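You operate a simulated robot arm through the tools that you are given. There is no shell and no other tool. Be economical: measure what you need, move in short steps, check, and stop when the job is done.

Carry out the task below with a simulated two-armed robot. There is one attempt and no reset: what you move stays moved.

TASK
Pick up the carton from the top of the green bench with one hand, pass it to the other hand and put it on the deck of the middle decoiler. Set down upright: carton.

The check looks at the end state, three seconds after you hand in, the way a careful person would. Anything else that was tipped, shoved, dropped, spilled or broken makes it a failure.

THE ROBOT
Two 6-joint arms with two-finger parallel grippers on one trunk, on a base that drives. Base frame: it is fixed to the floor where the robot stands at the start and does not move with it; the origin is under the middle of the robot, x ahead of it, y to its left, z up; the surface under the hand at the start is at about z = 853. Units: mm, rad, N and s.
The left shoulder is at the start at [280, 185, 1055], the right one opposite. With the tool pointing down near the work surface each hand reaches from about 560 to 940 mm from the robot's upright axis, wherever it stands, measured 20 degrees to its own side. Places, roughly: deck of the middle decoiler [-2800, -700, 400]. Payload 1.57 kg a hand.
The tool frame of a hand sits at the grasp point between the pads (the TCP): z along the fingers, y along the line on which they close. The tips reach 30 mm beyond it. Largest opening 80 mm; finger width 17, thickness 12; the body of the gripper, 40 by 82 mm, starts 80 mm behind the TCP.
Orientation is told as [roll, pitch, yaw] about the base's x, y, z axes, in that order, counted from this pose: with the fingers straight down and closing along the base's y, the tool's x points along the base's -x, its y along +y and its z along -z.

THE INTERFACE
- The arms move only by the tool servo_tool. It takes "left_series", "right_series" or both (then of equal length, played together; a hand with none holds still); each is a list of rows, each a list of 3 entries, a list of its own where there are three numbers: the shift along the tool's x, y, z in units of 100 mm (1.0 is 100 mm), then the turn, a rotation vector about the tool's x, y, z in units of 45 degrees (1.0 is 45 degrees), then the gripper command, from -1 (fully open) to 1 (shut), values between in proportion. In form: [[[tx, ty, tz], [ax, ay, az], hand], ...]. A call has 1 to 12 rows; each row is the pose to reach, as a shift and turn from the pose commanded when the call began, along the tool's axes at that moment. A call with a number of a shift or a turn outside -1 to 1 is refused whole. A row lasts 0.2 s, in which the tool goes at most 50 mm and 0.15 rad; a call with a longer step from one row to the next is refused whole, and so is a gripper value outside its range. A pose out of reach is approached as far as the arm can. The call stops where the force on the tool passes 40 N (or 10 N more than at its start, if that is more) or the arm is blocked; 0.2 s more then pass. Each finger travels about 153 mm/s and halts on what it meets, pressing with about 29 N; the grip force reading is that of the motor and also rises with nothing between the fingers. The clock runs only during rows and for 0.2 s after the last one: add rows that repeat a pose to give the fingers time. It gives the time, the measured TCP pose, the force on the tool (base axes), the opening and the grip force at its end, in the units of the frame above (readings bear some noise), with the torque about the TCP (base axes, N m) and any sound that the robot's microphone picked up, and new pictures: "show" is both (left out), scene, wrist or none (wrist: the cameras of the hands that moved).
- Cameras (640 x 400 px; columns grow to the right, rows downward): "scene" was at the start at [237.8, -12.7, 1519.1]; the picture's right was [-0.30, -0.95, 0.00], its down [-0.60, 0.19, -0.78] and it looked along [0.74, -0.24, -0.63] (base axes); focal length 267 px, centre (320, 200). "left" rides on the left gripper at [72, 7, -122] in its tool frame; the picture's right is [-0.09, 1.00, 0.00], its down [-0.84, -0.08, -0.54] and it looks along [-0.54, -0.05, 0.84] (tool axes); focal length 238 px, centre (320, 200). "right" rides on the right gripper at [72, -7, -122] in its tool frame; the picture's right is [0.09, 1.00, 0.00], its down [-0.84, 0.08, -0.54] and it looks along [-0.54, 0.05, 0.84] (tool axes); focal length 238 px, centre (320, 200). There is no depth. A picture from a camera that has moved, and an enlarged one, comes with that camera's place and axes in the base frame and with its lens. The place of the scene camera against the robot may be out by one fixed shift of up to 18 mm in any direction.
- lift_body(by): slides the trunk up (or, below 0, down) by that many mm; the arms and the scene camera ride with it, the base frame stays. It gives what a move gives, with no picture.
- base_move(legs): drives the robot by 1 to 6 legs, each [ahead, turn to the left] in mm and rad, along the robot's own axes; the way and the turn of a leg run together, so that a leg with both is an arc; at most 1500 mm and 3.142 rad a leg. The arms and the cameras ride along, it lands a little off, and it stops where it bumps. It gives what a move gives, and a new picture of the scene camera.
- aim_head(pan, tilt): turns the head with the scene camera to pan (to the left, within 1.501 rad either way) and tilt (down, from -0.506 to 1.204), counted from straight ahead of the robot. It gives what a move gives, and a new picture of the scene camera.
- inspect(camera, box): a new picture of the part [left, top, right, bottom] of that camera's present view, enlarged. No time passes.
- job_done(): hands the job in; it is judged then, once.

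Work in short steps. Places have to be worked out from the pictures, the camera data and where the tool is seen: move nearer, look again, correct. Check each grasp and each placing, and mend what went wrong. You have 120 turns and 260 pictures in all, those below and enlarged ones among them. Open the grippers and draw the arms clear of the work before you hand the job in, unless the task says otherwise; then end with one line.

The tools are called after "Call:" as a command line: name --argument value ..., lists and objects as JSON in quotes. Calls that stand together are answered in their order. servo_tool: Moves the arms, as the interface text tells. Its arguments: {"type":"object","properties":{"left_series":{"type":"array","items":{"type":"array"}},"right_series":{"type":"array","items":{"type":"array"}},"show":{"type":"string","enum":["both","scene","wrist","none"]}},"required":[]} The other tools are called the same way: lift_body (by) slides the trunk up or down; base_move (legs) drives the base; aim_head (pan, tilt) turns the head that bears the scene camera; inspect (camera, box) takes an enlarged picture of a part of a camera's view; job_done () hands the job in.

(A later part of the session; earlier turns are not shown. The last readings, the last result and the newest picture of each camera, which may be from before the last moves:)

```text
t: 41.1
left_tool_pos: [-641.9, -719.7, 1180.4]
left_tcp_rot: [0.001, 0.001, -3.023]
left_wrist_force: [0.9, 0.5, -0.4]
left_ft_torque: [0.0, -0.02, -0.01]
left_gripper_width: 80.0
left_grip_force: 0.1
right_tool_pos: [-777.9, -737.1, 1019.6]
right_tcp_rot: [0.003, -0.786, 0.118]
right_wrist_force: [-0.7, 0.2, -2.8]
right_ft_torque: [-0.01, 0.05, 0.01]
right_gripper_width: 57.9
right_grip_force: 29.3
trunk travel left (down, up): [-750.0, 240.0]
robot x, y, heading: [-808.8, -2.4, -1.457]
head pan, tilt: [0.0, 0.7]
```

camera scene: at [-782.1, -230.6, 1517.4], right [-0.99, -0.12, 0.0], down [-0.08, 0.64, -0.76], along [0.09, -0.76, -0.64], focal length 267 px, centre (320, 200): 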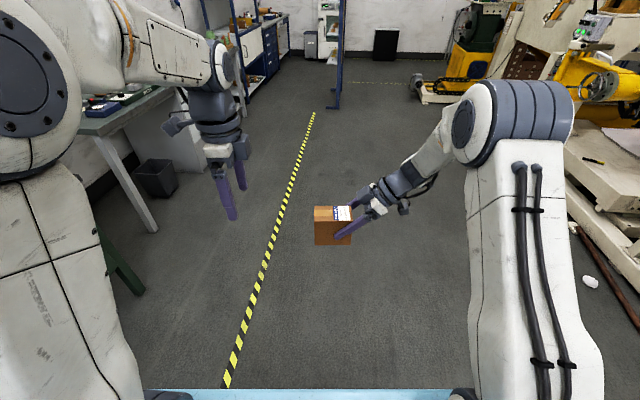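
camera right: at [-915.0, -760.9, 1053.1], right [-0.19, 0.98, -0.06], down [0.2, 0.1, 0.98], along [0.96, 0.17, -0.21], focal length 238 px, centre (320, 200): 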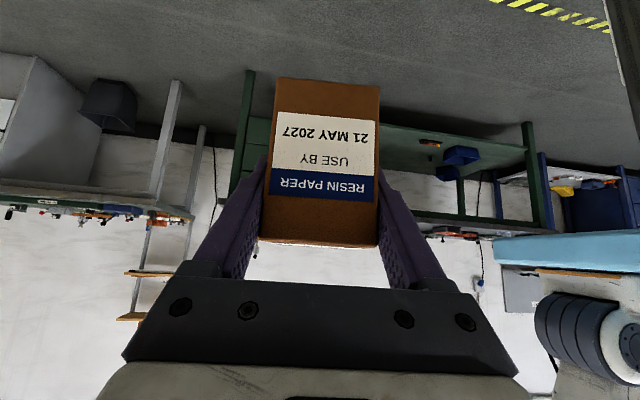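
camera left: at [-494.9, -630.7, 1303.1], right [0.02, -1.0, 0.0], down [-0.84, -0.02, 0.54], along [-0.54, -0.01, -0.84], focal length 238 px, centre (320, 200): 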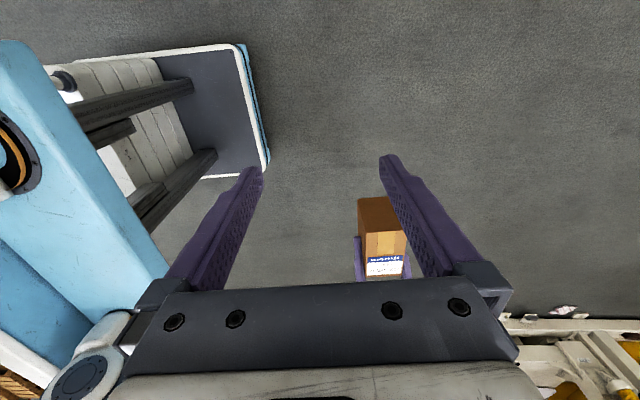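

Next I move over the far end, with the fingertips about 45 mm above the carton top.

Call:
servo_tool --left_series '[[[-0.2, 0, 0.1], [0, 0, 0], -1], [[-0.42, 0, 0.25], [0, 0, 0], -1], [[-0.65, 0, 0.4], [0, 0, 0], -1], [[-0.875, 0, 0.55], [0, 0, 0], -1], [[-0.875, 0, 0.55], [0, 0, 0], -1]]' --show "both"

Call:
inspect --camera "scene" --box '[250, 140, 410, 260]'

```text
t: 42.3
left_tool_pos: [-730.8, -731.0, 1124.7]
left_tcp_rot: [0.0, 0.0, -3.024]
left_wrist_force: [0.6, -0.4, 0.2]
left_ft_torque: [0.02, -0.03, 0.04]
left_gripper_width: 79.9
left_grip_force: 0.1
right_tool_pos: [-779.6, -736.7, 1019.4]
right_tcp_rot: [0.003, -0.785, 0.119]
right_wrist_force: [0.9, -0.8, -3.4]
right_ft_torque: [0.03, 0.05, 0.02]
right_gripper_width: 58.0
right_grip_force: 28.9
trunk travel left (down, up): [-750.0, 240.0]
robot x, y, heading: [-807.0, -2.8, -1.455]
head pan, tilt: [0.0, 0.7]
camera scene: at [-782.3, -230.8, 1517.4], right [-0.99, -0.12, 0.0], down [-0.08, 0.64, -0.76], along [0.09, -0.76, -0.64], focal length 267 px, centre (320, 200)
camera left: at [-659.3, -729.4, 1247.5], right [0.03, -1.0, 0.0], down [-0.84, -0.02, 0.54], along [-0.54, -0.01, -0.84], focal length 238 px, centre (320, 200)
```

scene: 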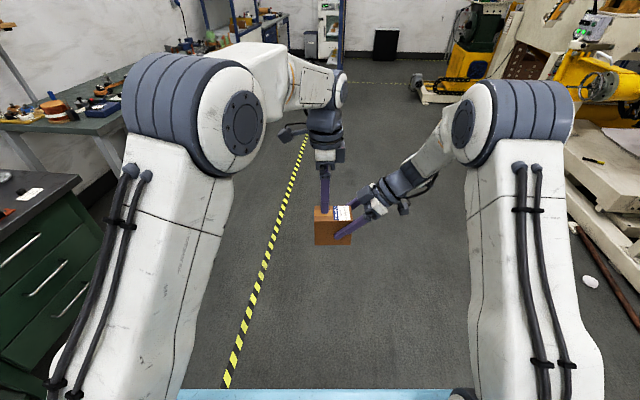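
left: 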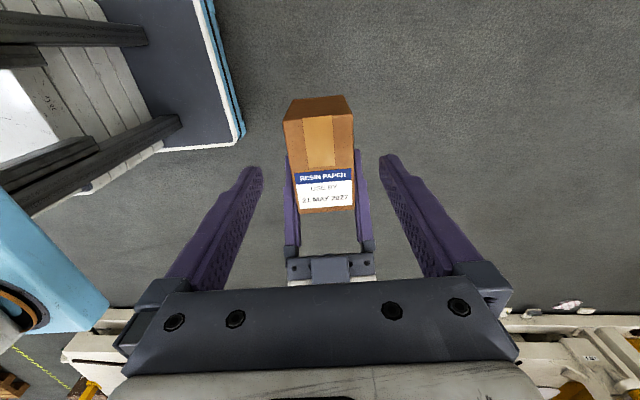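

```text
3.33 times, centred on (330, 200) of scene
camera zoom: at [-782.3, -230.8, 1517.4], right [-0.99, -0.12, 0.0], down [-0.08, 0.64, -0.76], along [0.09, -0.76, -0.64], focal length 891 px, centre (287, 200)
```

zoom: 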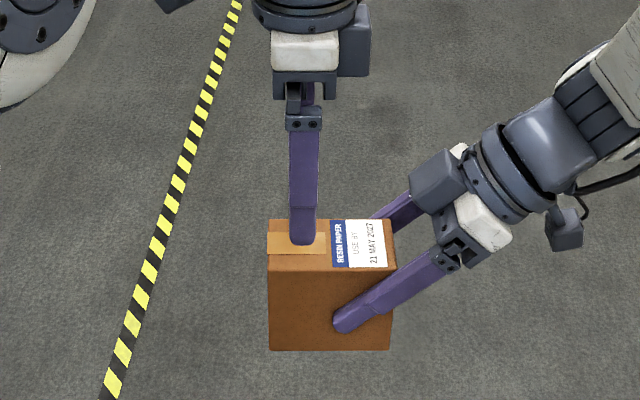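

The alignment looks right: the carton's far end projects to x ≈ −707 as expected, and laterally it is centred. I descend 100 mm around the far end with the gripper open.

Call:
servo_tool --left_series '[[[0, 0, 0.2], [0, 0, 0], -1], [[0, 0, 0.4], [0, 0, 0], -1], [[0, 0, 0.55], [0, 0, 0], -1], [[0, 0, 0.7], [0, 0, 0], -1], [[0, 0, 0.85], [0, 0, 0], -1], [[0, 0, 1.0], [0, 0, 0], -1], [[0, 0, 1.0], [0, 0, 0], -1]]' --show "wrist"

Call:
inspect --camera "scene" --box '[250, 140, 410, 260]'

```text
t: 43.9
left_tool_pos: [-730.2, -731.1, 1025.8]
left_tcp_rot: [0.0, 0.001, -3.022]
left_wrist_force: [-0.6, 0.2, -0.1]
left_ft_torque: [0.01, 0.02, -0.02]
left_gripper_width: 80.0
left_grip_force: 0.1
right_tool_pos: [-780.0, -737.9, 1019.1]
right_tcp_rot: [0.004, -0.786, 0.119]
right_wrist_force: [-0.5, 0.4, -2.3]
right_ft_torque: [-0.02, 0.1, 0.01]
right_gripper_width: 58.1
right_grip_force: 28.9
trunk travel left (down, up): [-750.0, 240.0]
robot x, y, heading: [-808.0, 0.8, -1.455]
head pan, tilt: [0.0, 0.7]
camera left: at [-657.8, -729.3, 1148.1], right [0.03, -1.0, 0.0], down [-0.84, -0.02, 0.54], along [-0.54, -0.01, -0.84], focal length 238 px, centre (320, 200)
```

left: 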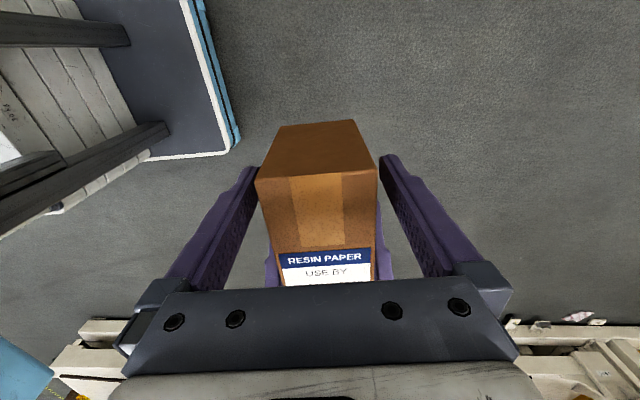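

```text
3.33 times, centred on (330, 200) of scene
camera zoom: at [-782.2, -230.7, 1517.4], right [-0.99, -0.12, 0.0], down [-0.08, 0.64, -0.76], along [0.09, -0.76, -0.64], focal length 891 px, centre (287, 200)
```

zoom: 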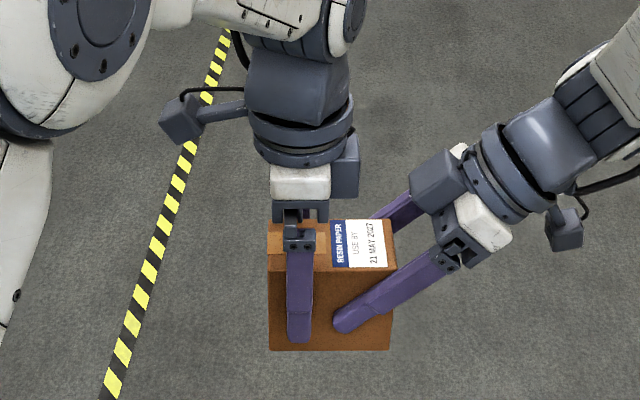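

The left fingers straddle the far end, clear of the right hand. I close the left gripper.

Call:
servo_tool --left_series '[[[0, 0, 0], [0, 0, 0], 0.0], [[0, 0, 0], [0, 0, 0], 0.3], [[0, 0, 0], [0, 0, 0], 1], [[0, 0, 0], [0, 0, 0], 1], [[0, 0, 0], [0, 0, 0], 1], [[0, 0, 0], [0, 0, 0], 1]]' --show "wrist"

```text
t: 45.3
left_tool_pos: [-729.2, -731.2, 1025.8]
left_tcp_rot: [0.0, 0.0, -3.024]
left_wrist_force: [-0.6, 0.7, 0.1]
left_ft_torque: [0.33, 0.04, 0.19]
left_gripper_width: 57.7
left_grip_force: 28.8
right_tool_pos: [-779.3, -737.2, 1019.6]
right_tcp_rot: [0.003, -0.786, 0.121]
right_wrist_force: [-0.2, -0.8, -2.5]
right_ft_torque: [-0.33, -0.01, -0.24]
right_gripper_width: 57.9
right_grip_force: 29.0
trunk travel left (down, up): [-750.0, 240.0]
robot x, y, heading: [-808.1, 2.6, -1.459]
head pan, tilt: [0.0, 0.7]
camera left: at [-657.8, -729.2, 1148.2], right [0.03, -1.0, 0.0], down [-0.84, -0.02, 0.54], along [-0.54, -0.01, -0.84], focal length 238 px, centre (320, 200)
```

left: 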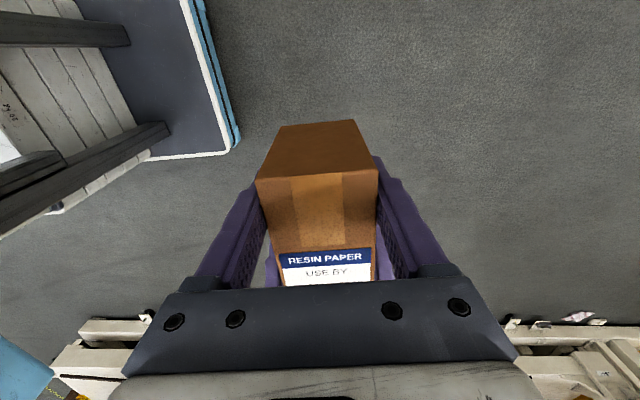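

Both hands now grip it with low forces. I release the right hand.

Call:
servo_tool --right_series '[[[0, 0, 0], [0, 0, 0], 0.35], [[0, 0, 0], [0, 0, 0], 0.0], [[0, 0, 0], [0, 0, 0], -1], [[0, 0, 0], [0, 0, 0], -1], [[0, 0, 0], [0, 0, 0], -1]]' --show "none"

Call:
inspect --camera "left" --box '[160, 80, 480, 300]'

Call:
inspect --camera "scene" --box '[250, 140, 410, 260]'

```text
t: 46.5
left_tool_pos: [-729.8, -730.8, 1026.1]
left_tcp_rot: [0.002, 0.001, -3.022]
left_wrist_force: [0.1, 0.4, 0.5]
left_ft_torque: [-0.01, -0.08, 0.02]
left_gripper_width: 57.6
left_grip_force: 28.7
right_tool_pos: [-778.6, -737.2, 1019.6]
right_tcp_rot: [0.003, -0.786, 0.12]
right_wrist_force: [-0.5, 0.5, -0.6]
right_ft_torque: [-0.05, -0.02, 0.01]
right_gripper_width: 80.1
right_grip_force: 0.0
trunk travel left (down, up): [-750.0, 240.0]
robot x, y, heading: [-812.3, -1.3, -1.452]
head pan, tilt: [0.0, 0.7]
```

```text
1.82 times, centred on (320, 190) of left
camera zoom: at [-657.8, -729.3, 1148.2], right [0.03, -1.0, 0.0], down [-0.84, -0.02, 0.54], along [-0.54, -0.01, -0.84], focal length 433 px, centre (320, 218)
```

zoom: 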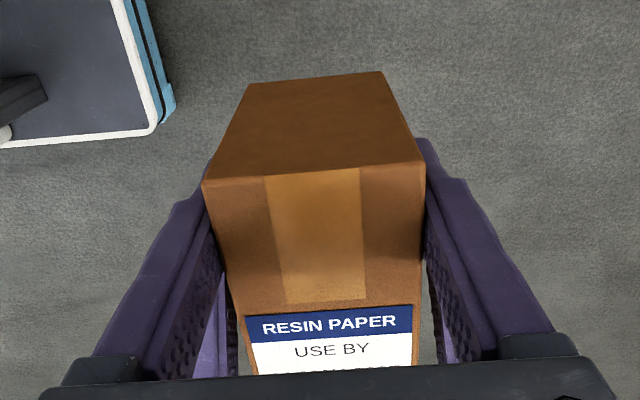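

```text
3.33 times, centred on (330, 200) of scene
camera zoom: at [-782.2, -230.7, 1517.4], right [-0.99, -0.12, 0.0], down [-0.08, 0.64, -0.76], along [0.09, -0.76, -0.64], focal length 891 px, centre (287, 200)
```

zoom: 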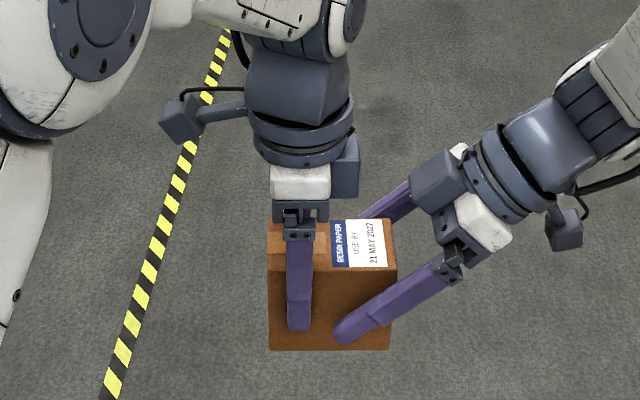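

The left hand holds the carton, still level. I withdraw the right hand straight back along its fingers.

Call:
servo_tool --right_series '[[[0, 0, -0.1], [0, 0, 0], -1], [[0, 0, -0.25], [0, 0, 0], -1], [[0, 0, -0.45], [0, 0, 0], -1], [[0, 0, -0.7], [0, 0, 0], -1], [[0, 0, -0.95], [0, 0, 0], -1], [[0, 0, -0.95], [0, 0, 0], -1]]' --show "scene"

Call:
inspect --camera "scene" --box '[250, 140, 410, 260]'

```text
t: 47.9
left_tool_pos: [-729.1, -731.5, 1026.6]
left_tcp_rot: [0.0, 0.0, -3.023]
left_wrist_force: [0.1, 0.0, -0.9]
left_ft_torque: [0.03, -0.11, 0.03]
left_gripper_width: 57.7
left_grip_force: 29.4
right_tool_pos: [-844.5, -744.4, 1087.2]
right_tcp_rot: [0.003, -0.785, 0.12]
right_wrist_force: [0.2, -0.3, 0.1]
right_ft_torque: [0.0, 0.0, 0.02]
right_gripper_width: 80.0
right_grip_force: 0.0
trunk travel left (down, up): [-750.0, 240.0]
robot x, y, heading: [-808.1, -3.7, -1.453]
head pan, tilt: [0.0, 0.7]
camera scene: at [-782.3, -230.6, 1517.4], right [-0.99, -0.12, 0.0], down [-0.08, 0.64, -0.76], along [0.09, -0.76, -0.64], focal length 267 px, centre (320, 200)
```

scene: 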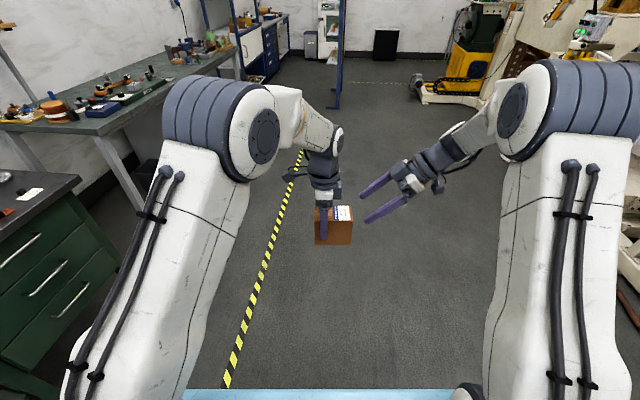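

```text
3.33 times, centred on (330, 200) of scene
camera zoom: at [-782.3, -230.6, 1517.4], right [-0.99, -0.12, 0.0], down [-0.08, 0.64, -0.76], along [0.09, -0.76, -0.64], focal length 891 px, centre (287, 200)
```

zoom: 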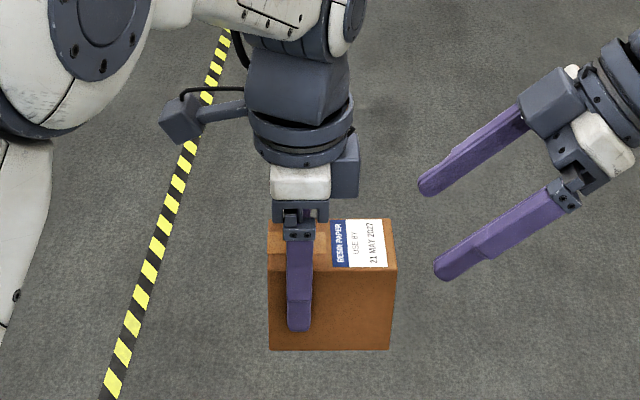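

The handover succeeded: the carton is level and firm in the left hand. Next I turn the left hand to yaw −45° and swing the right hand away.

Call:
servo_tool --right_series '[[[0.03, 0.02, -0.09], [0.07, 0, 0.07], -1], [[0.07, 0.04, -0.18], [0.14, 0, 0.14], -1], [[0.1, 0.06, -0.28], [0.21, 0, 0.21], -1], [[0.14, 0.08, -0.37], [0.28, 0, 0.28], -1], [[0.18, 0.1, -0.46], [0.36, 0, 0.36], -1], [[0.21, 0.12, -0.55], [0.43, 0, 0.43], -1], [[0.24, 0.14, -0.64], [0.5, 0, 0.5], -1], [[0.28, 0.16, -0.74], [0.57, 0, 0.57], -1], [[0.32, 0.18, -0.83], [0.64, 0, 0.64], -1], [[0.35, 0.2, -0.92], [0.707, 0, 0.707], -1], [[0.35, 0.2, -0.92], [0.707, 0, 0.707], -1]]' --left_series '[[[0.05, 0, 0], [0, 0, -0.04], 1], [[0.1, 0, 0], [0, 0, -0.1], 1], [[0.16, 0, 0], [0, 0, -0.2], 1], [[0.22, 0, 0], [0, 0, -0.3], 1], [[0.28, 0, 0], [0, 0, -0.42], 1], [[0.34, 0, 0], [0, 0, -0.54], 1], [[0.4, 0, 0], [0, 0, -0.66], 1], [[0.46, 0, 0], [0, 0, -0.78], 1], [[0.52, 0, 0], [0, 0, -0.89], 1], [[0.58, 0, 0], [0, 0, -0.96], 1], [[0.6, 0, 0], [0, 0, -1.0], 1]]' --show "wrist"

```text
t: 50.3
left_tool_pos: [-669.4, -725.2, 1027.3]
left_tcp_rot: [0.0, -0.001, -2.238]
left_wrist_force: [-0.3, -0.7, -1.0]
left_ft_torque: [0.06, -0.03, 0.01]
left_gripper_width: 57.8
left_grip_force: 29.4
right_tool_pos: [-937.2, -736.9, 1126.4]
right_tcp_rot: [0.003, -0.783, -0.665]
right_wrist_force: [0.6, 1.3, -0.4]
right_ft_torque: [-0.02, 0.0, -0.03]
right_gripper_width: 80.0
right_grip_force: 0.1
trunk travel left (down, up): [-750.0, 240.0]
robot x, y, heading: [-806.7, -2.3, -1.454]
head pan, tilt: [0.0, 0.7]
camera right: at [-1049.8, -657.2, 1160.8], right [0.56, 0.82, -0.06], down [0.21, -0.07, 0.97], along [0.8, -0.56, -0.21], focal length 238 px, centre (320, 200)
camera left: at [-620.9, -671.8, 1148.6], right [0.73, -0.69, 0.0], down [-0.58, -0.61, 0.54], along [-0.37, -0.39, -0.84], focal length 238 px, centre (320, 200)
```

right: 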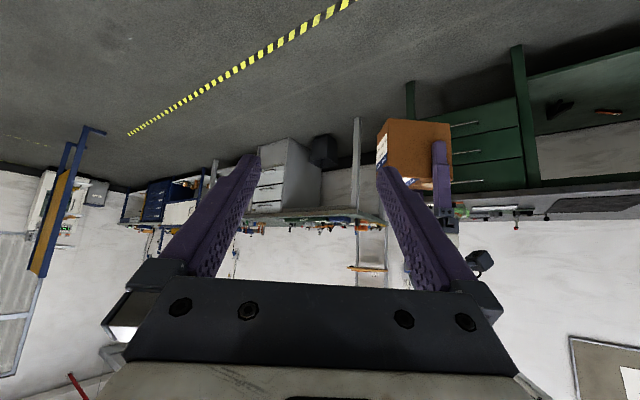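
left: 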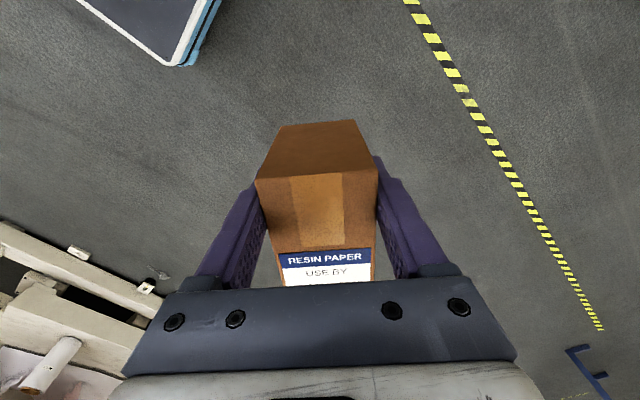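

Secure. I complete the left yaw to 0 relative to the robot and return the right hand to pointing down, off to the side.

Call:
servo_tool --right_series '[[[0.06, 0.01, -0.09], [0.04, 0.09, 0.09], -1], [[0.13, 0.01, -0.18], [0.07, 0.18, 0.18], -1], [[0.19, 0.02, -0.27], [0.11, 0.26, 0.26], -1], [[0.26, 0.03, -0.36], [0.14, 0.35, 0.35], -1], [[0.32, 0.03, -0.45], [0.18, 0.44, 0.44], -1], [[0.39, 0.04, -0.54], [0.21, 0.52, 0.52], -1], [[0.45, 0.05, -0.63], [0.25, 0.61, 0.61], -1], [[0.52, 0.05, -0.72], [0.29, 0.7, 0.7], -1], [[0.58, 0.06, -0.81], [0.32, 0.78, 0.78], -1], [[0.65, 0.07, -0.9], [0.36, 0.87, 0.87], -1], [[0.71, 0.07, -0.99], [0.392, 0.947, 0.947], -1]]' --left_series '[[[0.05, 0.01, -0.02], [0, 0, -0.04], 1], [[0.13, 0.02, -0.04], [0, 0, -0.1], 1], [[0.22, 0.03, -0.07], [0, 0, -0.2], 1], [[0.32, 0.04, -0.1], [0, 0, -0.3], 1], [[0.42, 0.05, -0.14], [0, 0, -0.42], 1], [[0.53, 0.06, -0.18], [0, 0, -0.54], 1], [[0.64, 0.07, -0.21], [0, 0, -0.66], 1], [[0.74, 0.08, -0.24], [0, 0, -0.78], 1], [[0.84, 0.09, -0.27], [0, 0, -0.89], 1], [[0.92, 0.1, -0.29], [0, 0, -0.96], 1], [[0.95, 0.1, -0.3], [0, 0, -1.0], 1]]' --show "scene"

```text
t: 52.7
left_tool_pos: [-603.5, -654.6, 1056.8]
left_tcp_rot: [0.0, -0.001, -1.451]
left_wrist_force: [0.5, -0.6, -3.8]
left_ft_torque: [0.07, 0.04, 0.02]
left_gripper_width: 57.9
left_grip_force: 29.2
right_tool_pos: [-1028.4, -656.9, 1146.1]
right_tcp_rot: [0.0, 0.004, -1.449]
right_wrist_force: [-0.1, 1.1, -0.4]
right_ft_torque: [-0.01, 0.0, -0.01]
right_gripper_width: 79.9
right_grip_force: 0.1
trunk travel left (down, up): [-750.0, 240.0]
robot x, y, heading: [-803.8, 0.6, -1.453]
head pan, tilt: [0.0, 0.7]
camera scene: at [-782.1, -230.6, 1517.4], right [-0.99, -0.12, 0.0], down [-0.08, 0.64, -0.76], along [0.09, -0.76, -0.64], focal length 267 px, centre (320, 200)
```

scene: 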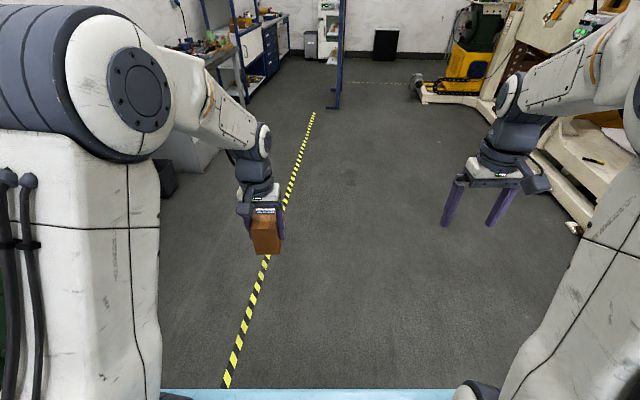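

Both arms are in neutral travel poses with the carton in the left hand. I turn and drive part of the way toward the middle decoiler, then look.

Call:
base_move --legs '[[0, -1.465], [650, 0], [0, -0.2224]]'

Call:
aim_head --pan 0.0 --tilt 0.5

```text
t: 60.7
left_tool_pos: [-2110.4, -284.1, 1057.2]
left_tcp_rot: [0.0, 0.001, -3.127]
left_wrist_force: [0.5, -0.5, -3.5]
left_ft_torque: [0.01, -0.08, 0.01]
left_gripper_width: 57.9
left_grip_force: 28.8
right_tool_pos: [-2067.4, 138.9, 1147.4]
right_tcp_rot: [0.0, 0.001, -3.124]
right_wrist_force: [-0.1, -0.6, 1.1]
right_ft_torque: [0.02, 0.04, 0.04]
right_gripper_width: 79.9
right_grip_force: 0.1
trunk travel left (down, up): [-750.0, 240.0]
robot x, y, heading: [-1436.5, -150.7, -3.124]
head pan, tilt: [0.0, 0.7]
camera scene: at [-1686.6, -140.1, 1517.4], right [-0.01, 1.0, 0.0], down [0.64, 0.01, -0.76], along [-0.76, -0.01, -0.64], focal length 267 px, centre (320, 200)
```

scene: 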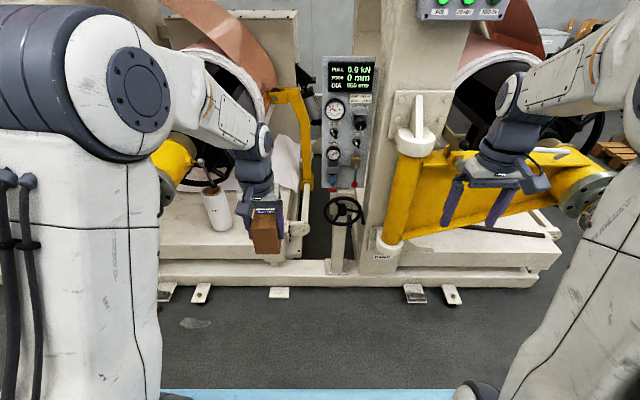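

```text
t: 61.4
left_tool_pos: [-2110.3, -282.9, 1056.8]
left_tcp_rot: [-0.001, -0.001, -3.126]
left_wrist_force: [0.0, -0.3, -4.2]
left_ft_torque: [0.0, -0.08, -0.02]
left_gripper_width: 57.9
left_grip_force: 28.8
right_tool_pos: [-2068.0, 137.7, 1146.4]
right_tcp_rot: [0.0, 0.003, -3.125]
right_wrist_force: [-0.6, -0.2, 0.1]
right_ft_torque: [-0.02, 0.01, 0.02]
right_gripper_width: 80.0
right_grip_force: 0.0
trunk travel left (down, up): [-750.0, 240.0]
robot x, y, heading: [-1442.2, -151.6, -3.131]
head pan, tilt: [0.0, 0.499]
camera scene: at [-1692.7, -140.0, 1535.1], right [-0.01, 1.0, 0.0], down [0.48, 0.01, -0.88], along [-0.88, -0.01, -0.48], focal length 267 px, centre (320, 200)
```

scene: 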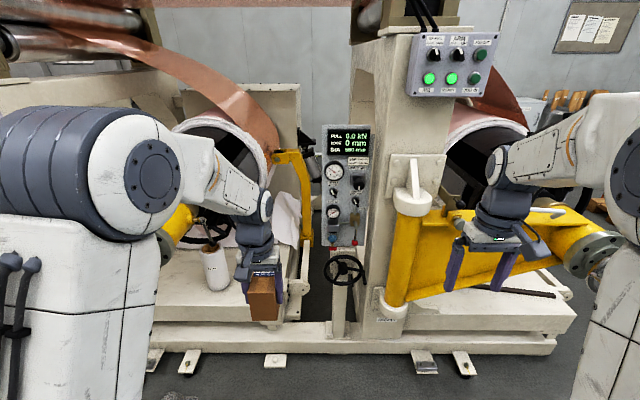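

I can see the whole deck area. Robot pose (−1880, −270) would let the left hand place at (−2740, −490), about 170 mm clear of the roll's edge. The right-hand decoiler's handwheels are near the right hand's path, so I first retract and raise the right hand.

Call:
servo_tool --right_series '[[[0.2, 0, -0.2], [0, 0, 0], -1], [[0.4, 0, -0.4], [0, 0, 0], -1], [[0.6, 0, -0.6], [0, 0, 0], -1], [[0.8, 0, -0.8], [0, 0, 0], -1], [[1.0, 0, -1.0], [0, 0, 0], -1], [[1.0, 0, -1.0], [0, 0, 0], -1]]' --show "none"

Call:
inspect --camera "scene" --box '[150, 130, 350, 350]'

```text
t: 62.8
left_tool_pos: [-2109.3, -283.4, 1057.1]
left_tcp_rot: [0.001, 0.001, -3.129]
left_wrist_force: [-0.2, -0.1, -2.6]
left_ft_torque: [-0.03, -0.05, -0.01]
left_gripper_width: 57.6
left_grip_force: 28.6
right_tool_pos: [-1966.9, 139.6, 1248.1]
right_tcp_rot: [0.0, 0.001, -3.126]
right_wrist_force: [0.8, -1.0, -0.1]
right_ft_torque: [0.0, 0.03, 0.04]
right_gripper_width: 80.0
right_grip_force: 0.0
trunk travel left (down, up): [-750.0, 240.0]
robot x, y, heading: [-1437.6, -152.7, -3.135]
head pan, tilt: [0.0, 0.499]
```

```text
1.82 times, centred on (250, 240) of scene
camera zoom: at [-1692.5, -140.1, 1535.2], right [-0.01, 1.0, 0.0], down [0.48, 0.01, -0.88], along [-0.88, -0.01, -0.48], focal length 486 px, centre (447, 127)
```

zoom: 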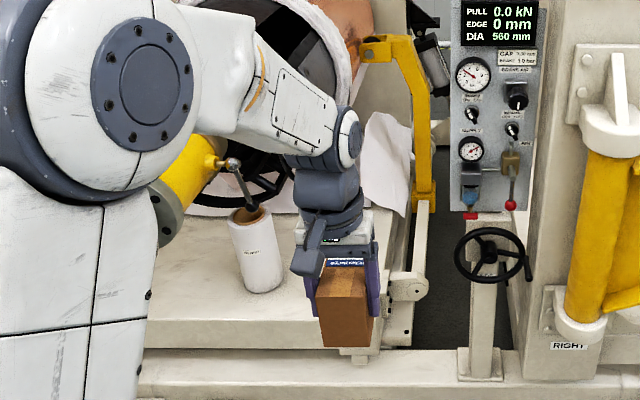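

The path is clear. I drive to about (−1880, −270), facing the decoiler.

Call:
base_move --legs '[[0, 0.255], [456, 0], [0, -0.262]]'

```text
t: 67.3
left_tool_pos: [-2548.3, -408.7, 1056.6]
left_tcp_rot: [0.0, -0.001, -3.127]
left_wrist_force: [0.0, -0.9, -3.3]
left_ft_torque: [0.04, -0.08, -0.05]
left_gripper_width: 58.1
left_grip_force: 29.1
right_tool_pos: [-2406.3, 16.5, 1248.6]
right_tcp_rot: [0.001, 0.001, -3.12]
right_wrist_force: [0.5, -0.2, -0.2]
right_ft_torque: [0.02, -0.01, -0.01]
right_gripper_width: 80.3
right_grip_force: 0.1
trunk travel left (down, up): [-750.0, 240.0]
robot x, y, heading: [-1873.8, -271.5, -3.129]
head pan, tilt: [0.0, 0.499]
camera scene: at [-2131.4, -263.5, 1535.1], right [-0.01, 1.0, 0.0], down [0.48, 0.01, -0.88], along [-0.88, -0.01, -0.48], focal length 267 px, centre (320, 200)
```

scene: 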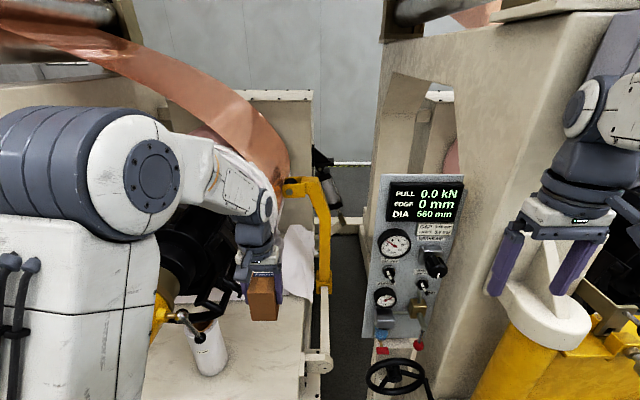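

The view is consistent: the roll is at (−2750, −717), the deck's right end at y ≈ −356, and the clamp lever near (−2589, −630, 900). I choose carton centre (−2740, −440), so TCP (−2716, −440), and extend the left hand at this height in two moves.

Call:
servo_tool --left_series '[[[-0.1, 0.02, 0], [0, 0, 0], 1], [[-0.25, 0.05, 0], [0, 0, 0], 1], [[-0.42, 0.08, 0], [0, 0, 0], 1], [[-0.59, 0.1, 0], [0, 0, 0], 1], [[-0.75, 0.13, 0], [0, 0, 0], 1], [[-0.84, 0.15, 0], [0, 0, 0], 1], [[-0.84, 0.15, 0], [0, 0, 0], 1]]' --show "none"

Call:
servo_tool --left_series '[[[-0.1, 0.02, 0], [0, 0, 0], 1], [[-0.25, 0.05, 0], [0, 0, 0], 1], [[-0.42, 0.08, 0], [0, 0, 0], 1], [[-0.59, 0.1, 0], [0, 0, 0], 1], [[-0.75, 0.13, 0], [0, 0, 0], 1], [[-0.84, 0.15, 0], [0, 0, 0], 1], [[-0.84, 0.15, 0], [0, 0, 0], 1]]' --show "both"

```text
t: 68.9
left_tool_pos: [-2632.1, -425.9, 1057.7]
left_tcp_rot: [-0.001, 0.001, -3.126]
left_wrist_force: [-0.8, 0.1, -2.5]
left_ft_torque: [0.0, -0.09, -0.03]
left_gripper_width: 57.6
left_grip_force: 28.9
right_tool_pos: [-2406.7, 16.0, 1247.4]
right_tcp_rot: [0.0, 0.001, -3.122]
right_wrist_force: [0.2, 0.6, -0.4]
right_ft_torque: [-0.01, 0.02, 0.03]
right_gripper_width: 79.9
right_grip_force: 0.2
trunk travel left (down, up): [-750.0, 240.0]
robot x, y, heading: [-1876.5, -271.7, -3.132]
head pan, tilt: [0.0, 0.499]
```

```text
t: 70.5
left_tool_pos: [-2715.4, -441.6, 1054.9]
left_tcp_rot: [0.001, 0.001, -3.124]
left_wrist_force: [0.1, -0.1, -3.7]
left_ft_torque: [0.05, -0.06, -0.02]
left_gripper_width: 57.8
left_grip_force: 29.0
right_tool_pos: [-2406.9, 15.6, 1247.8]
right_tcp_rot: [0.001, 0.003, -3.121]
right_wrist_force: [-0.2, -1.2, 0.5]
right_ft_torque: [0.01, 0.0, -0.01]
right_gripper_width: 79.9
right_grip_force: 0.0
trunk travel left (down, up): [-750.0, 240.0]
robot x, y, heading: [-1876.4, -269.8, -3.132]
head pan, tilt: [0.0, 0.499]
camera scene: at [-2131.5, -263.3, 1535.1], right [-0.01, 1.0, 0.0], down [0.48, 0.01, -0.88], along [-0.88, -0.01, -0.48], focal length 267 px, centre (320, 200)
camera left: at [-2644.2, -446.2, 1178.3], right [-0.08, -1.0, 0.0], down [-0.84, 0.06, 0.54], along [-0.54, 0.04, -0.84], focal length 238 px, centre (320, 200)
```

scene: 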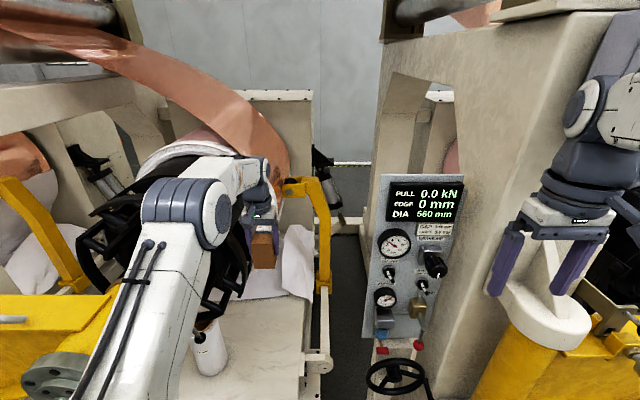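
left: 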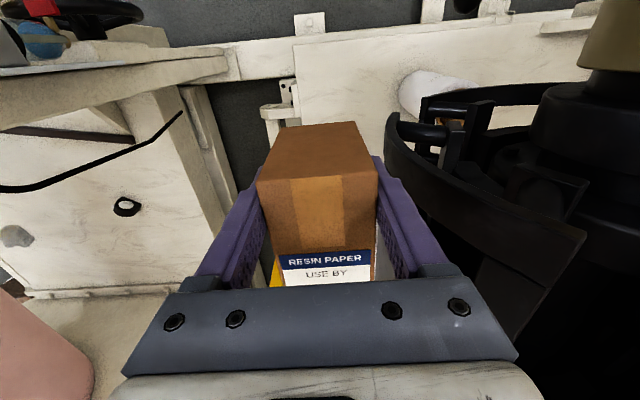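

The mandrel's black arms are close on the hand's −y side. I shift 35 mm toward +y and 20 mm back, which also gives a second view to triangulate the rim.

Call:
inspect --camera "left" --box '[230, 50, 630, 300]'

Call:
servo_tool --left_series '[[[0.05, -0.08, 0], [0, 0, 0], 1], [[0.1, -0.17, 0], [0, 0, 0], 1], [[0.15, -0.26, 0], [0, 0, 0], 1], [[0.2, -0.35, 0], [0, 0, 0], 1], [[0.2, -0.35, 0], [0, 0, 0], 1]]' --show "none"

Call:
inspect --camera "left" --box '[230, 50, 630, 300]'

Call:
inspect --camera "scene" --box '[140, 140, 360, 390]'

```text
1.60 times, centred on (430, 175) of left
camera zoom: at [-2644.2, -446.2, 1178.3], right [-0.08, -1.0, 0.0], down [-0.84, 0.06, 0.54], along [-0.54, 0.04, -0.84], focal length 381 px, centre (144, 240)
```

zoom: 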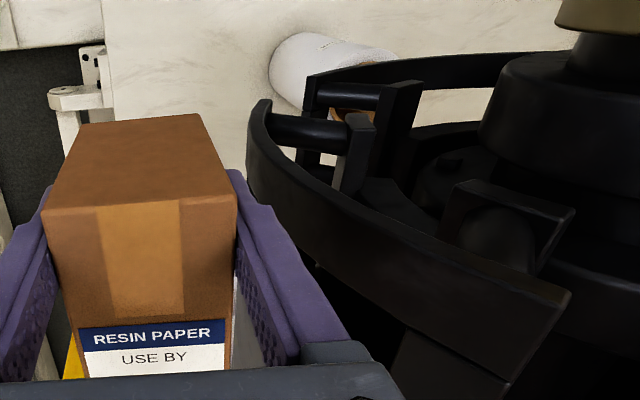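

```text
t: 71.7
left_tool_pos: [-2696.5, -406.3, 1055.9]
left_tcp_rot: [-0.001, 0.001, -3.126]
left_wrist_force: [0.4, -0.1, -3.1]
left_ft_torque: [0.0, -0.08, 0.02]
left_gripper_width: 57.5
left_grip_force: 29.0
right_tool_pos: [-2406.9, 16.2, 1248.4]
right_tcp_rot: [0.001, 0.001, -3.121]
right_wrist_force: [-0.4, 0.0, -0.7]
right_ft_torque: [0.01, 0.01, 0.01]
right_gripper_width: 79.8
right_grip_force: 0.0
trunk travel left (down, up): [-750.0, 240.0]
robot x, y, heading: [-1876.2, -272.7, -3.13]
head pan, tilt: [0.0, 0.499]
```

```text
1.60 times, centred on (430, 175) of left
camera zoom: at [-2625.0, -411.1, 1178.5], right [-0.08, -1.0, 0.0], down [-0.84, 0.06, 0.54], along [-0.54, 0.04, -0.84], focal length 381 px, centre (144, 240)
```

zoom: 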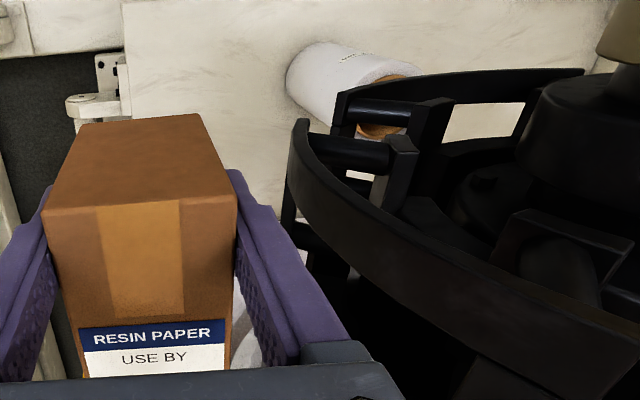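

```text
1.60 times, centred on (250, 265) of scene
camera zoom: at [-2131.4, -263.2, 1535.1], right [-0.01, 1.0, 0.0], down [0.48, 0.01, -0.88], along [-0.88, -0.01, -0.48], focal length 428 px, centre (432, 96)
```

zoom: 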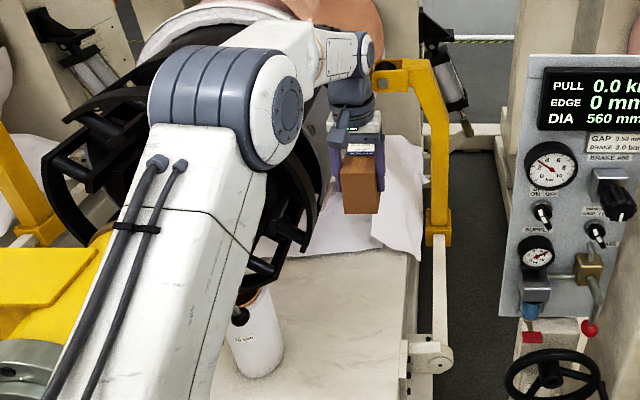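

Triangulation puts the mandrel ring's nearest point at about y −520, z ~870. The hand at y −406 clears it by about 50 mm, and the deck's right edge is near y −335. I nudge 15 mm inward and then lower the trunk in stages.

Call:
servo_tool --left_series '[[[-0.08, 0, 0], [0, 0, 0], 1], [[-0.15, 0, 0], [0, 0, 0], 1], [[-0.15, 0, 0], [0, 0, 0], 1]]' --show "none"

Call:
lift_body --by -150

Call:
inspect --camera "left" --box '[0, 0, 640, 400]'

Call:
inspect --camera "scene" --box '[0, 0, 640, 400]'

```text
t: 72.5
left_tool_pos: [-2710.4, -407.3, 1057.3]
left_tcp_rot: [0.0, 0.0, -3.128]
left_wrist_force: [0.1, -0.8, -4.1]
left_ft_torque: [0.0, -0.08, 0.01]
left_gripper_width: 57.9
left_grip_force: 29.1
right_tool_pos: [-2406.8, 15.7, 1248.7]
right_tcp_rot: [-0.002, 0.002, -3.12]
right_wrist_force: [-0.5, -0.3, -0.1]
right_ft_torque: [-0.01, -0.04, -0.03]
right_gripper_width: 79.8
right_grip_force: 0.1
trunk travel left (down, up): [-750.0, 240.0]
robot x, y, heading: [-1877.5, -272.2, -3.13]
head pan, tilt: [0.0, 0.499]
```

```text
t: 74.3
left_tool_pos: [-2711.2, -406.2, 907.5]
left_tcp_rot: [0.001, 0.001, -3.126]
left_wrist_force: [0.5, 0.2, -3.5]
left_ft_torque: [0.04, -0.08, 0.0]
left_gripper_width: 57.9
left_grip_force: 29.4
right_tool_pos: [-2406.7, 16.4, 1098.5]
right_tcp_rot: [0.001, 0.004, -3.12]
right_wrist_force: [0.0, 0.3, -0.8]
right_ft_torque: [0.0, 0.0, -0.02]
right_gripper_width: 80.2
right_grip_force: 0.1
trunk travel left (down, up): [-600.0, 390.0]
robot x, y, heading: [-1876.4, -273.2, -3.13]
head pan, tilt: [0.0, 0.499]
```

```text
1.00 times, centred on (320, 200) of left (not enlarged: the box is as wide or as high as the picture)
camera zoom: at [-2639.6, -411.6, 1028.7], right [-0.08, -1.0, 0.0], down [-0.84, 0.06, 0.54], along [-0.54, 0.04, -0.84], focal length 238 px, centre (320, 200)
```

zoom: 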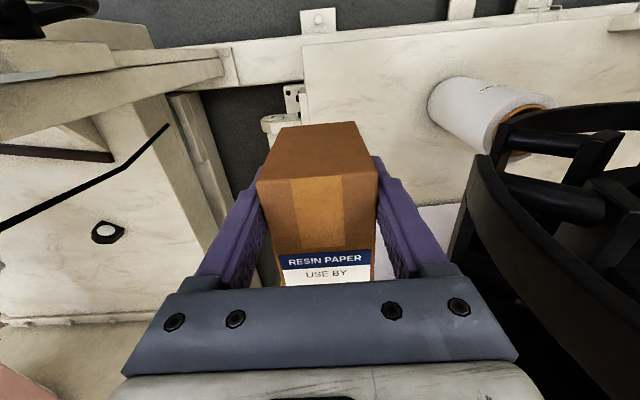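

```text
1.00 times, centred on (320, 200) of scene (not enlarged: the box is as wide or as high as the picture)
camera zoom: at [-2131.4, -263.3, 1385.2], right [-0.01, 1.0, 0.0], down [0.48, 0.01, -0.88], along [-0.88, -0.01, -0.48], focal length 267 px, centre (320, 200)
```

zoom: 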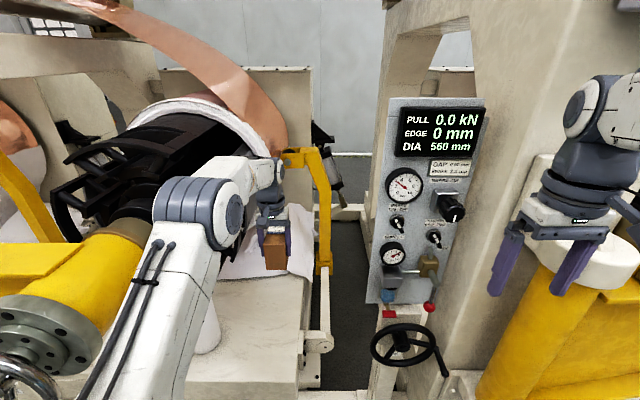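

From the wrist camera the deck's right edge is nearer y −365, so I will finish at y ≈ −437. The mandrel ring (axis about y −782, z 966, radius 271) narrows lower down, so I descend at the present y and shift over only when low. I lower the trunk further.

Call:
lift_body --by -240

Call:
inspect --camera "left" --box '[0, 0, 640, 400]'

Call:
inspect --camera "scene" --box '[0, 0, 640, 400]'

```text
t: 76.8
left_tool_pos: [-2711.6, -406.2, 667.4]
left_tcp_rot: [-0.001, 0.0, -3.126]
left_wrist_force: [0.7, -0.1, -3.4]
left_ft_torque: [0.03, -0.05, 0.04]
left_gripper_width: 57.8
left_grip_force: 28.8
right_tool_pos: [-2406.4, 16.8, 857.7]
right_tcp_rot: [-0.001, 0.0, -3.12]
right_wrist_force: [-0.1, 0.7, 0.0]
right_ft_torque: [-0.01, 0.05, 0.0]
right_gripper_width: 80.0
right_grip_force: 0.1
trunk travel left (down, up): [-360.0, 630.0]
robot x, y, heading: [-1877.2, -274.2, -3.125]
head pan, tilt: [0.0, 0.499]
```

```text
1.00 times, centred on (320, 200) of left (not enlarged: the box is as wide or as high as the picture)
camera zoom: at [-2639.6, -411.6, 788.6], right [-0.08, -1.0, 0.0], down [-0.84, 0.06, 0.54], along [-0.54, 0.04, -0.84], focal length 238 px, centre (320, 200)
```

zoom: 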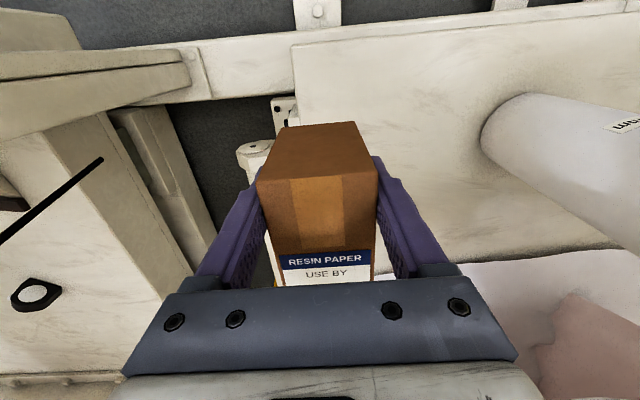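

```text
1.00 times, centred on (320, 200) of scene (not enlarged: the box is as wide or as high as the picture)
camera zoom: at [-2131.4, -263.3, 1145.2], right [-0.01, 1.0, 0.0], down [0.48, 0.01, -0.88], along [-0.88, -0.01, -0.48], focal length 267 px, centre (320, 200)
```

zoom: 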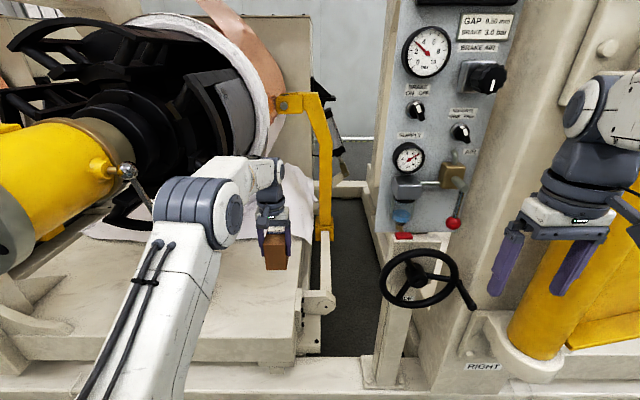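

The deck near the carton is clear, and its height checks out at about 400. I raise the right hand 80 mm for margin, then lower the trunk another 175 mm, which leaves the carton's bottom about 28 mm above the deck.

Call:
servo_tool --right_series '[[[0, 0, -0.2], [0, 0, 0], -1], [[0, 0, -0.5], [0, 0, 0], -1], [[0, 0, -0.8], [0, 0, 0], -1], [[0, 0, -0.8], [0, 0, 0], -1]]' --show "none"

Call:
lift_body --by -175

Call:
inspect --camera "left" --box '[0, 0, 640, 400]'

Call:
inspect --camera "scene" --box '[100, 100, 420, 300]'

```text
t: 77.8
left_tool_pos: [-2711.5, -406.2, 667.0]
left_tcp_rot: [0.0, -0.001, -3.126]
left_wrist_force: [0.2, 0.4, -3.7]
left_ft_torque: [-0.02, -0.09, 0.0]
left_gripper_width: 57.9
left_grip_force: 29.1
right_tool_pos: [-2406.8, 15.9, 938.3]
right_tcp_rot: [0.002, 0.004, -3.12]
right_wrist_force: [0.2, -0.7, -0.8]
right_ft_torque: [0.02, 0.03, -0.02]
right_gripper_width: 80.2
right_grip_force: 0.1
trunk travel left (down, up): [-360.0, 630.0]
robot x, y, heading: [-1876.3, -273.7, -3.132]
head pan, tilt: [0.0, 0.499]
```

```text
t: 79.7
left_tool_pos: [-2712.0, -406.7, 491.8]
left_tcp_rot: [0.001, 0.0, -3.127]
left_wrist_force: [-0.1, 0.9, -3.0]
left_ft_torque: [-0.02, -0.07, -0.02]
left_gripper_width: 57.8
left_grip_force: 28.8
right_tool_pos: [-2406.0, 15.3, 761.7]
right_tcp_rot: [0.0, 0.002, -3.12]
right_wrist_force: [-0.5, 0.6, -0.1]
right_ft_torque: [0.02, -0.01, -0.01]
right_gripper_width: 80.0
right_grip_force: 0.1
trunk travel left (down, up): [-185.0, 805.0]
robot x, y, heading: [-1875.7, -271.6, -3.126]
head pan, tilt: [0.0, 0.499]
```

```text
1.00 times, centred on (320, 200) of left (not enlarged: the box is as wide or as high as the picture)
camera zoom: at [-2639.6, -411.6, 613.6], right [-0.08, -1.0, 0.0], down [-0.84, 0.06, 0.54], along [-0.54, 0.04, -0.84], focal length 238 px, centre (320, 200)
```

zoom: 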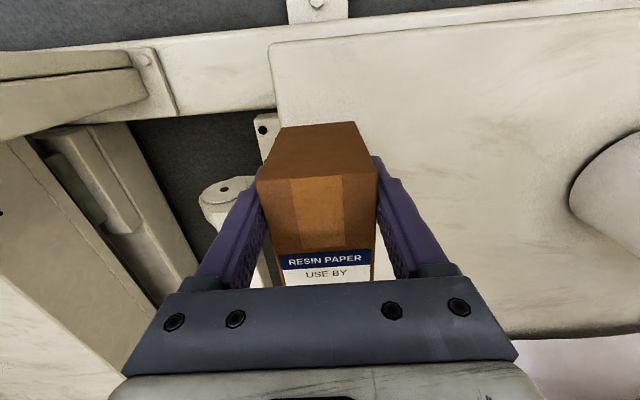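

```text
2.00 times, centred on (260, 200) of scene
camera zoom: at [-2131.3, -263.3, 970.2], right [-0.01, 1.0, 0.0], down [0.48, 0.01, -0.88], along [-0.88, -0.01, -0.48], focal length 534 px, centre (440, 200)
```

zoom: 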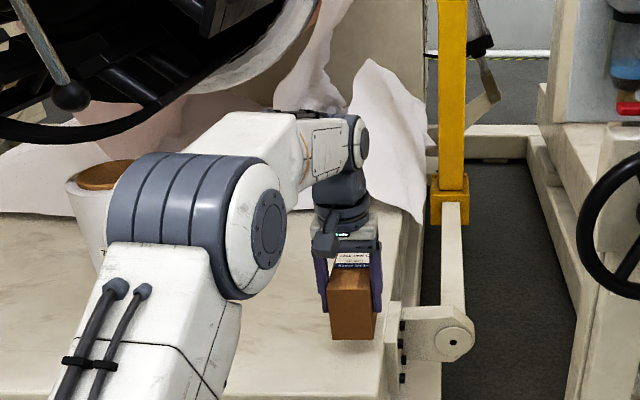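

There is about 28 mm of air under the carton, and the deck edge measures y ≈ −371. I shift 37 mm toward −y so that the carton sits about 45 mm inside the edge.

Call:
servo_tool --left_series '[[[0, 0.1, 0], [0, 0, 0], 1], [[0, 0.2, 0], [0, 0, 0], 1], [[0, 0.3, 0], [0, 0, 0], 1], [[0, 0.37, 0], [0, 0, 0], 1], [[0, 0.37, 0], [0, 0, 0], 1]]' --show "both"

```text
t: 80.9
left_tool_pos: [-2711.1, -442.9, 491.7]
left_tcp_rot: [-0.002, 0.002, -3.126]
left_wrist_force: [0.3, 0.7, -3.2]
left_ft_torque: [0.0, -0.09, 0.01]
left_gripper_width: 57.7
left_grip_force: 28.4
right_tool_pos: [-2406.3, 15.9, 762.7]
right_tcp_rot: [0.0, 0.001, -3.119]
right_wrist_force: [-0.3, -0.1, 0.4]
right_ft_torque: [0.01, -0.01, 0.01]
right_gripper_width: 80.2
right_grip_force: 0.1
trunk travel left (down, up): [-185.0, 805.0]
robot x, y, heading: [-1876.8, -273.4, -3.126]
head pan, tilt: [0.0, 0.499]
camera scene: at [-2131.3, -263.3, 970.1], right [-0.01, 1.0, 0.0], down [0.48, 0.01, -0.88], along [-0.88, -0.01, -0.48], focal length 267 px, centre (320, 200)
camera left: at [-2639.6, -449.0, 613.2], right [-0.08, -1.0, 0.0], down [-0.84, 0.06, 0.54], along [-0.54, 0.04, -0.84], focal length 238 px, centre (320, 200)
```

scene: 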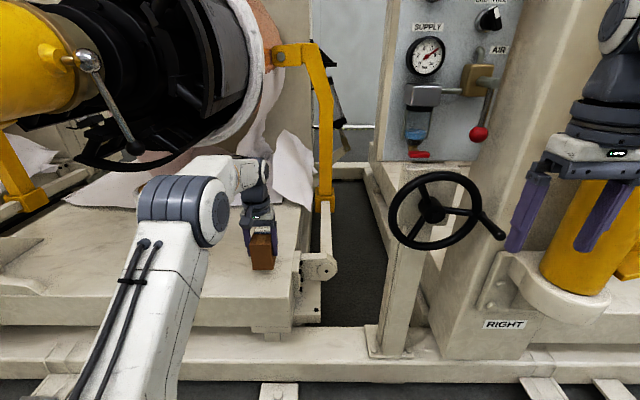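
left: 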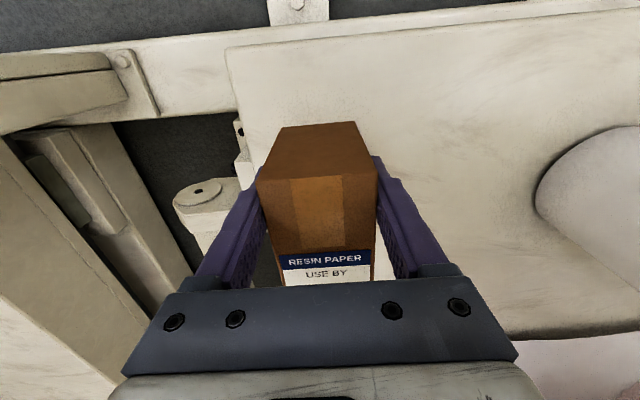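

Carton is well over the deck. I lower 18 mm, then a little further slowly.

Call:
servo_tool --left_series '[[[0, 0, 0.06], [0, 0, 0], 1], [[0, 0, 0.12], [0, 0, 0], 1], [[0, 0, 0.18], [0, 0, 0], 1], [[0, 0, 0.2], [0, 0, 0], 1], [[0, 0, 0.22], [0, 0, 0], 1], [[0, 0, 0.22], [0, 0, 0], 1]]' --show "wrist"

Call:
inspect --camera "scene" --box '[210, 210, 310, 290]'

```text
t: 82.3
left_tool_pos: [-2710.5, -442.5, 469.5]
left_tcp_rot: [0.0, 0.001, -3.127]
left_wrist_force: [-0.6, 0.1, -3.7]
left_ft_torque: [0.0, -0.07, 0.02]
left_gripper_width: 58.0
left_grip_force: 28.8
right_tool_pos: [-2407.2, 14.4, 762.3]
right_tcp_rot: [0.0, 0.002, -3.119]
right_wrist_force: [0.6, -0.4, 0.2]
right_ft_torque: [0.01, 0.0, 0.01]
right_gripper_width: 80.1
right_grip_force: 0.1
trunk travel left (down, up): [-185.0, 805.0]
robot x, y, heading: [-1871.5, -272.9, -3.127]
head pan, tilt: [0.0, 0.499]
camera left: at [-2638.6, -448.7, 591.6], right [-0.08, -1.0, 0.0], down [-0.84, 0.06, 0.54], along [-0.54, 0.04, -0.84], focal length 238 px, centre (320, 200)
```

left: 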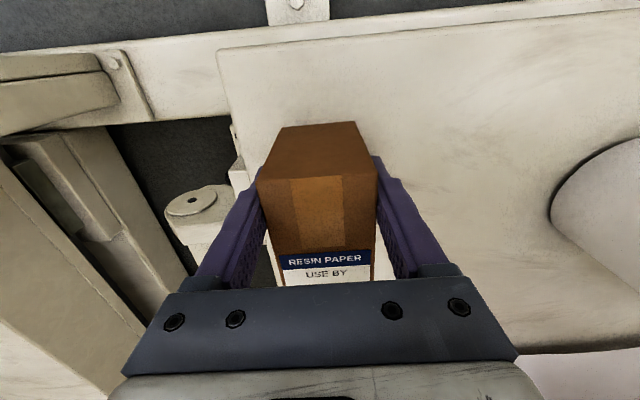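

```text
5.00 times, centred on (260, 250) of scene
camera zoom: at [-2131.3, -263.3, 970.1], right [-0.01, 1.0, 0.0], down [0.48, 0.01, -0.88], along [-0.88, -0.01, -0.48], focal length 1336 px, centre (620, -50)
```

zoom: 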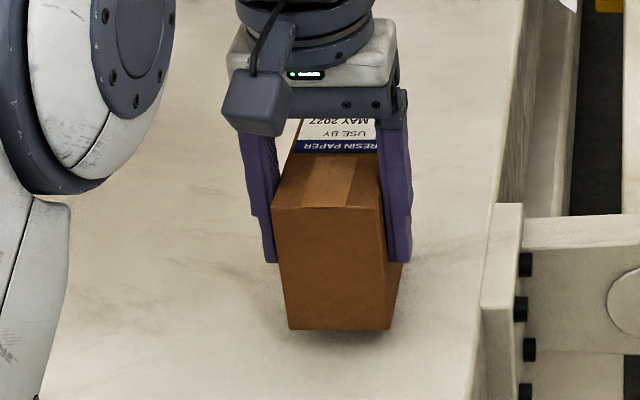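

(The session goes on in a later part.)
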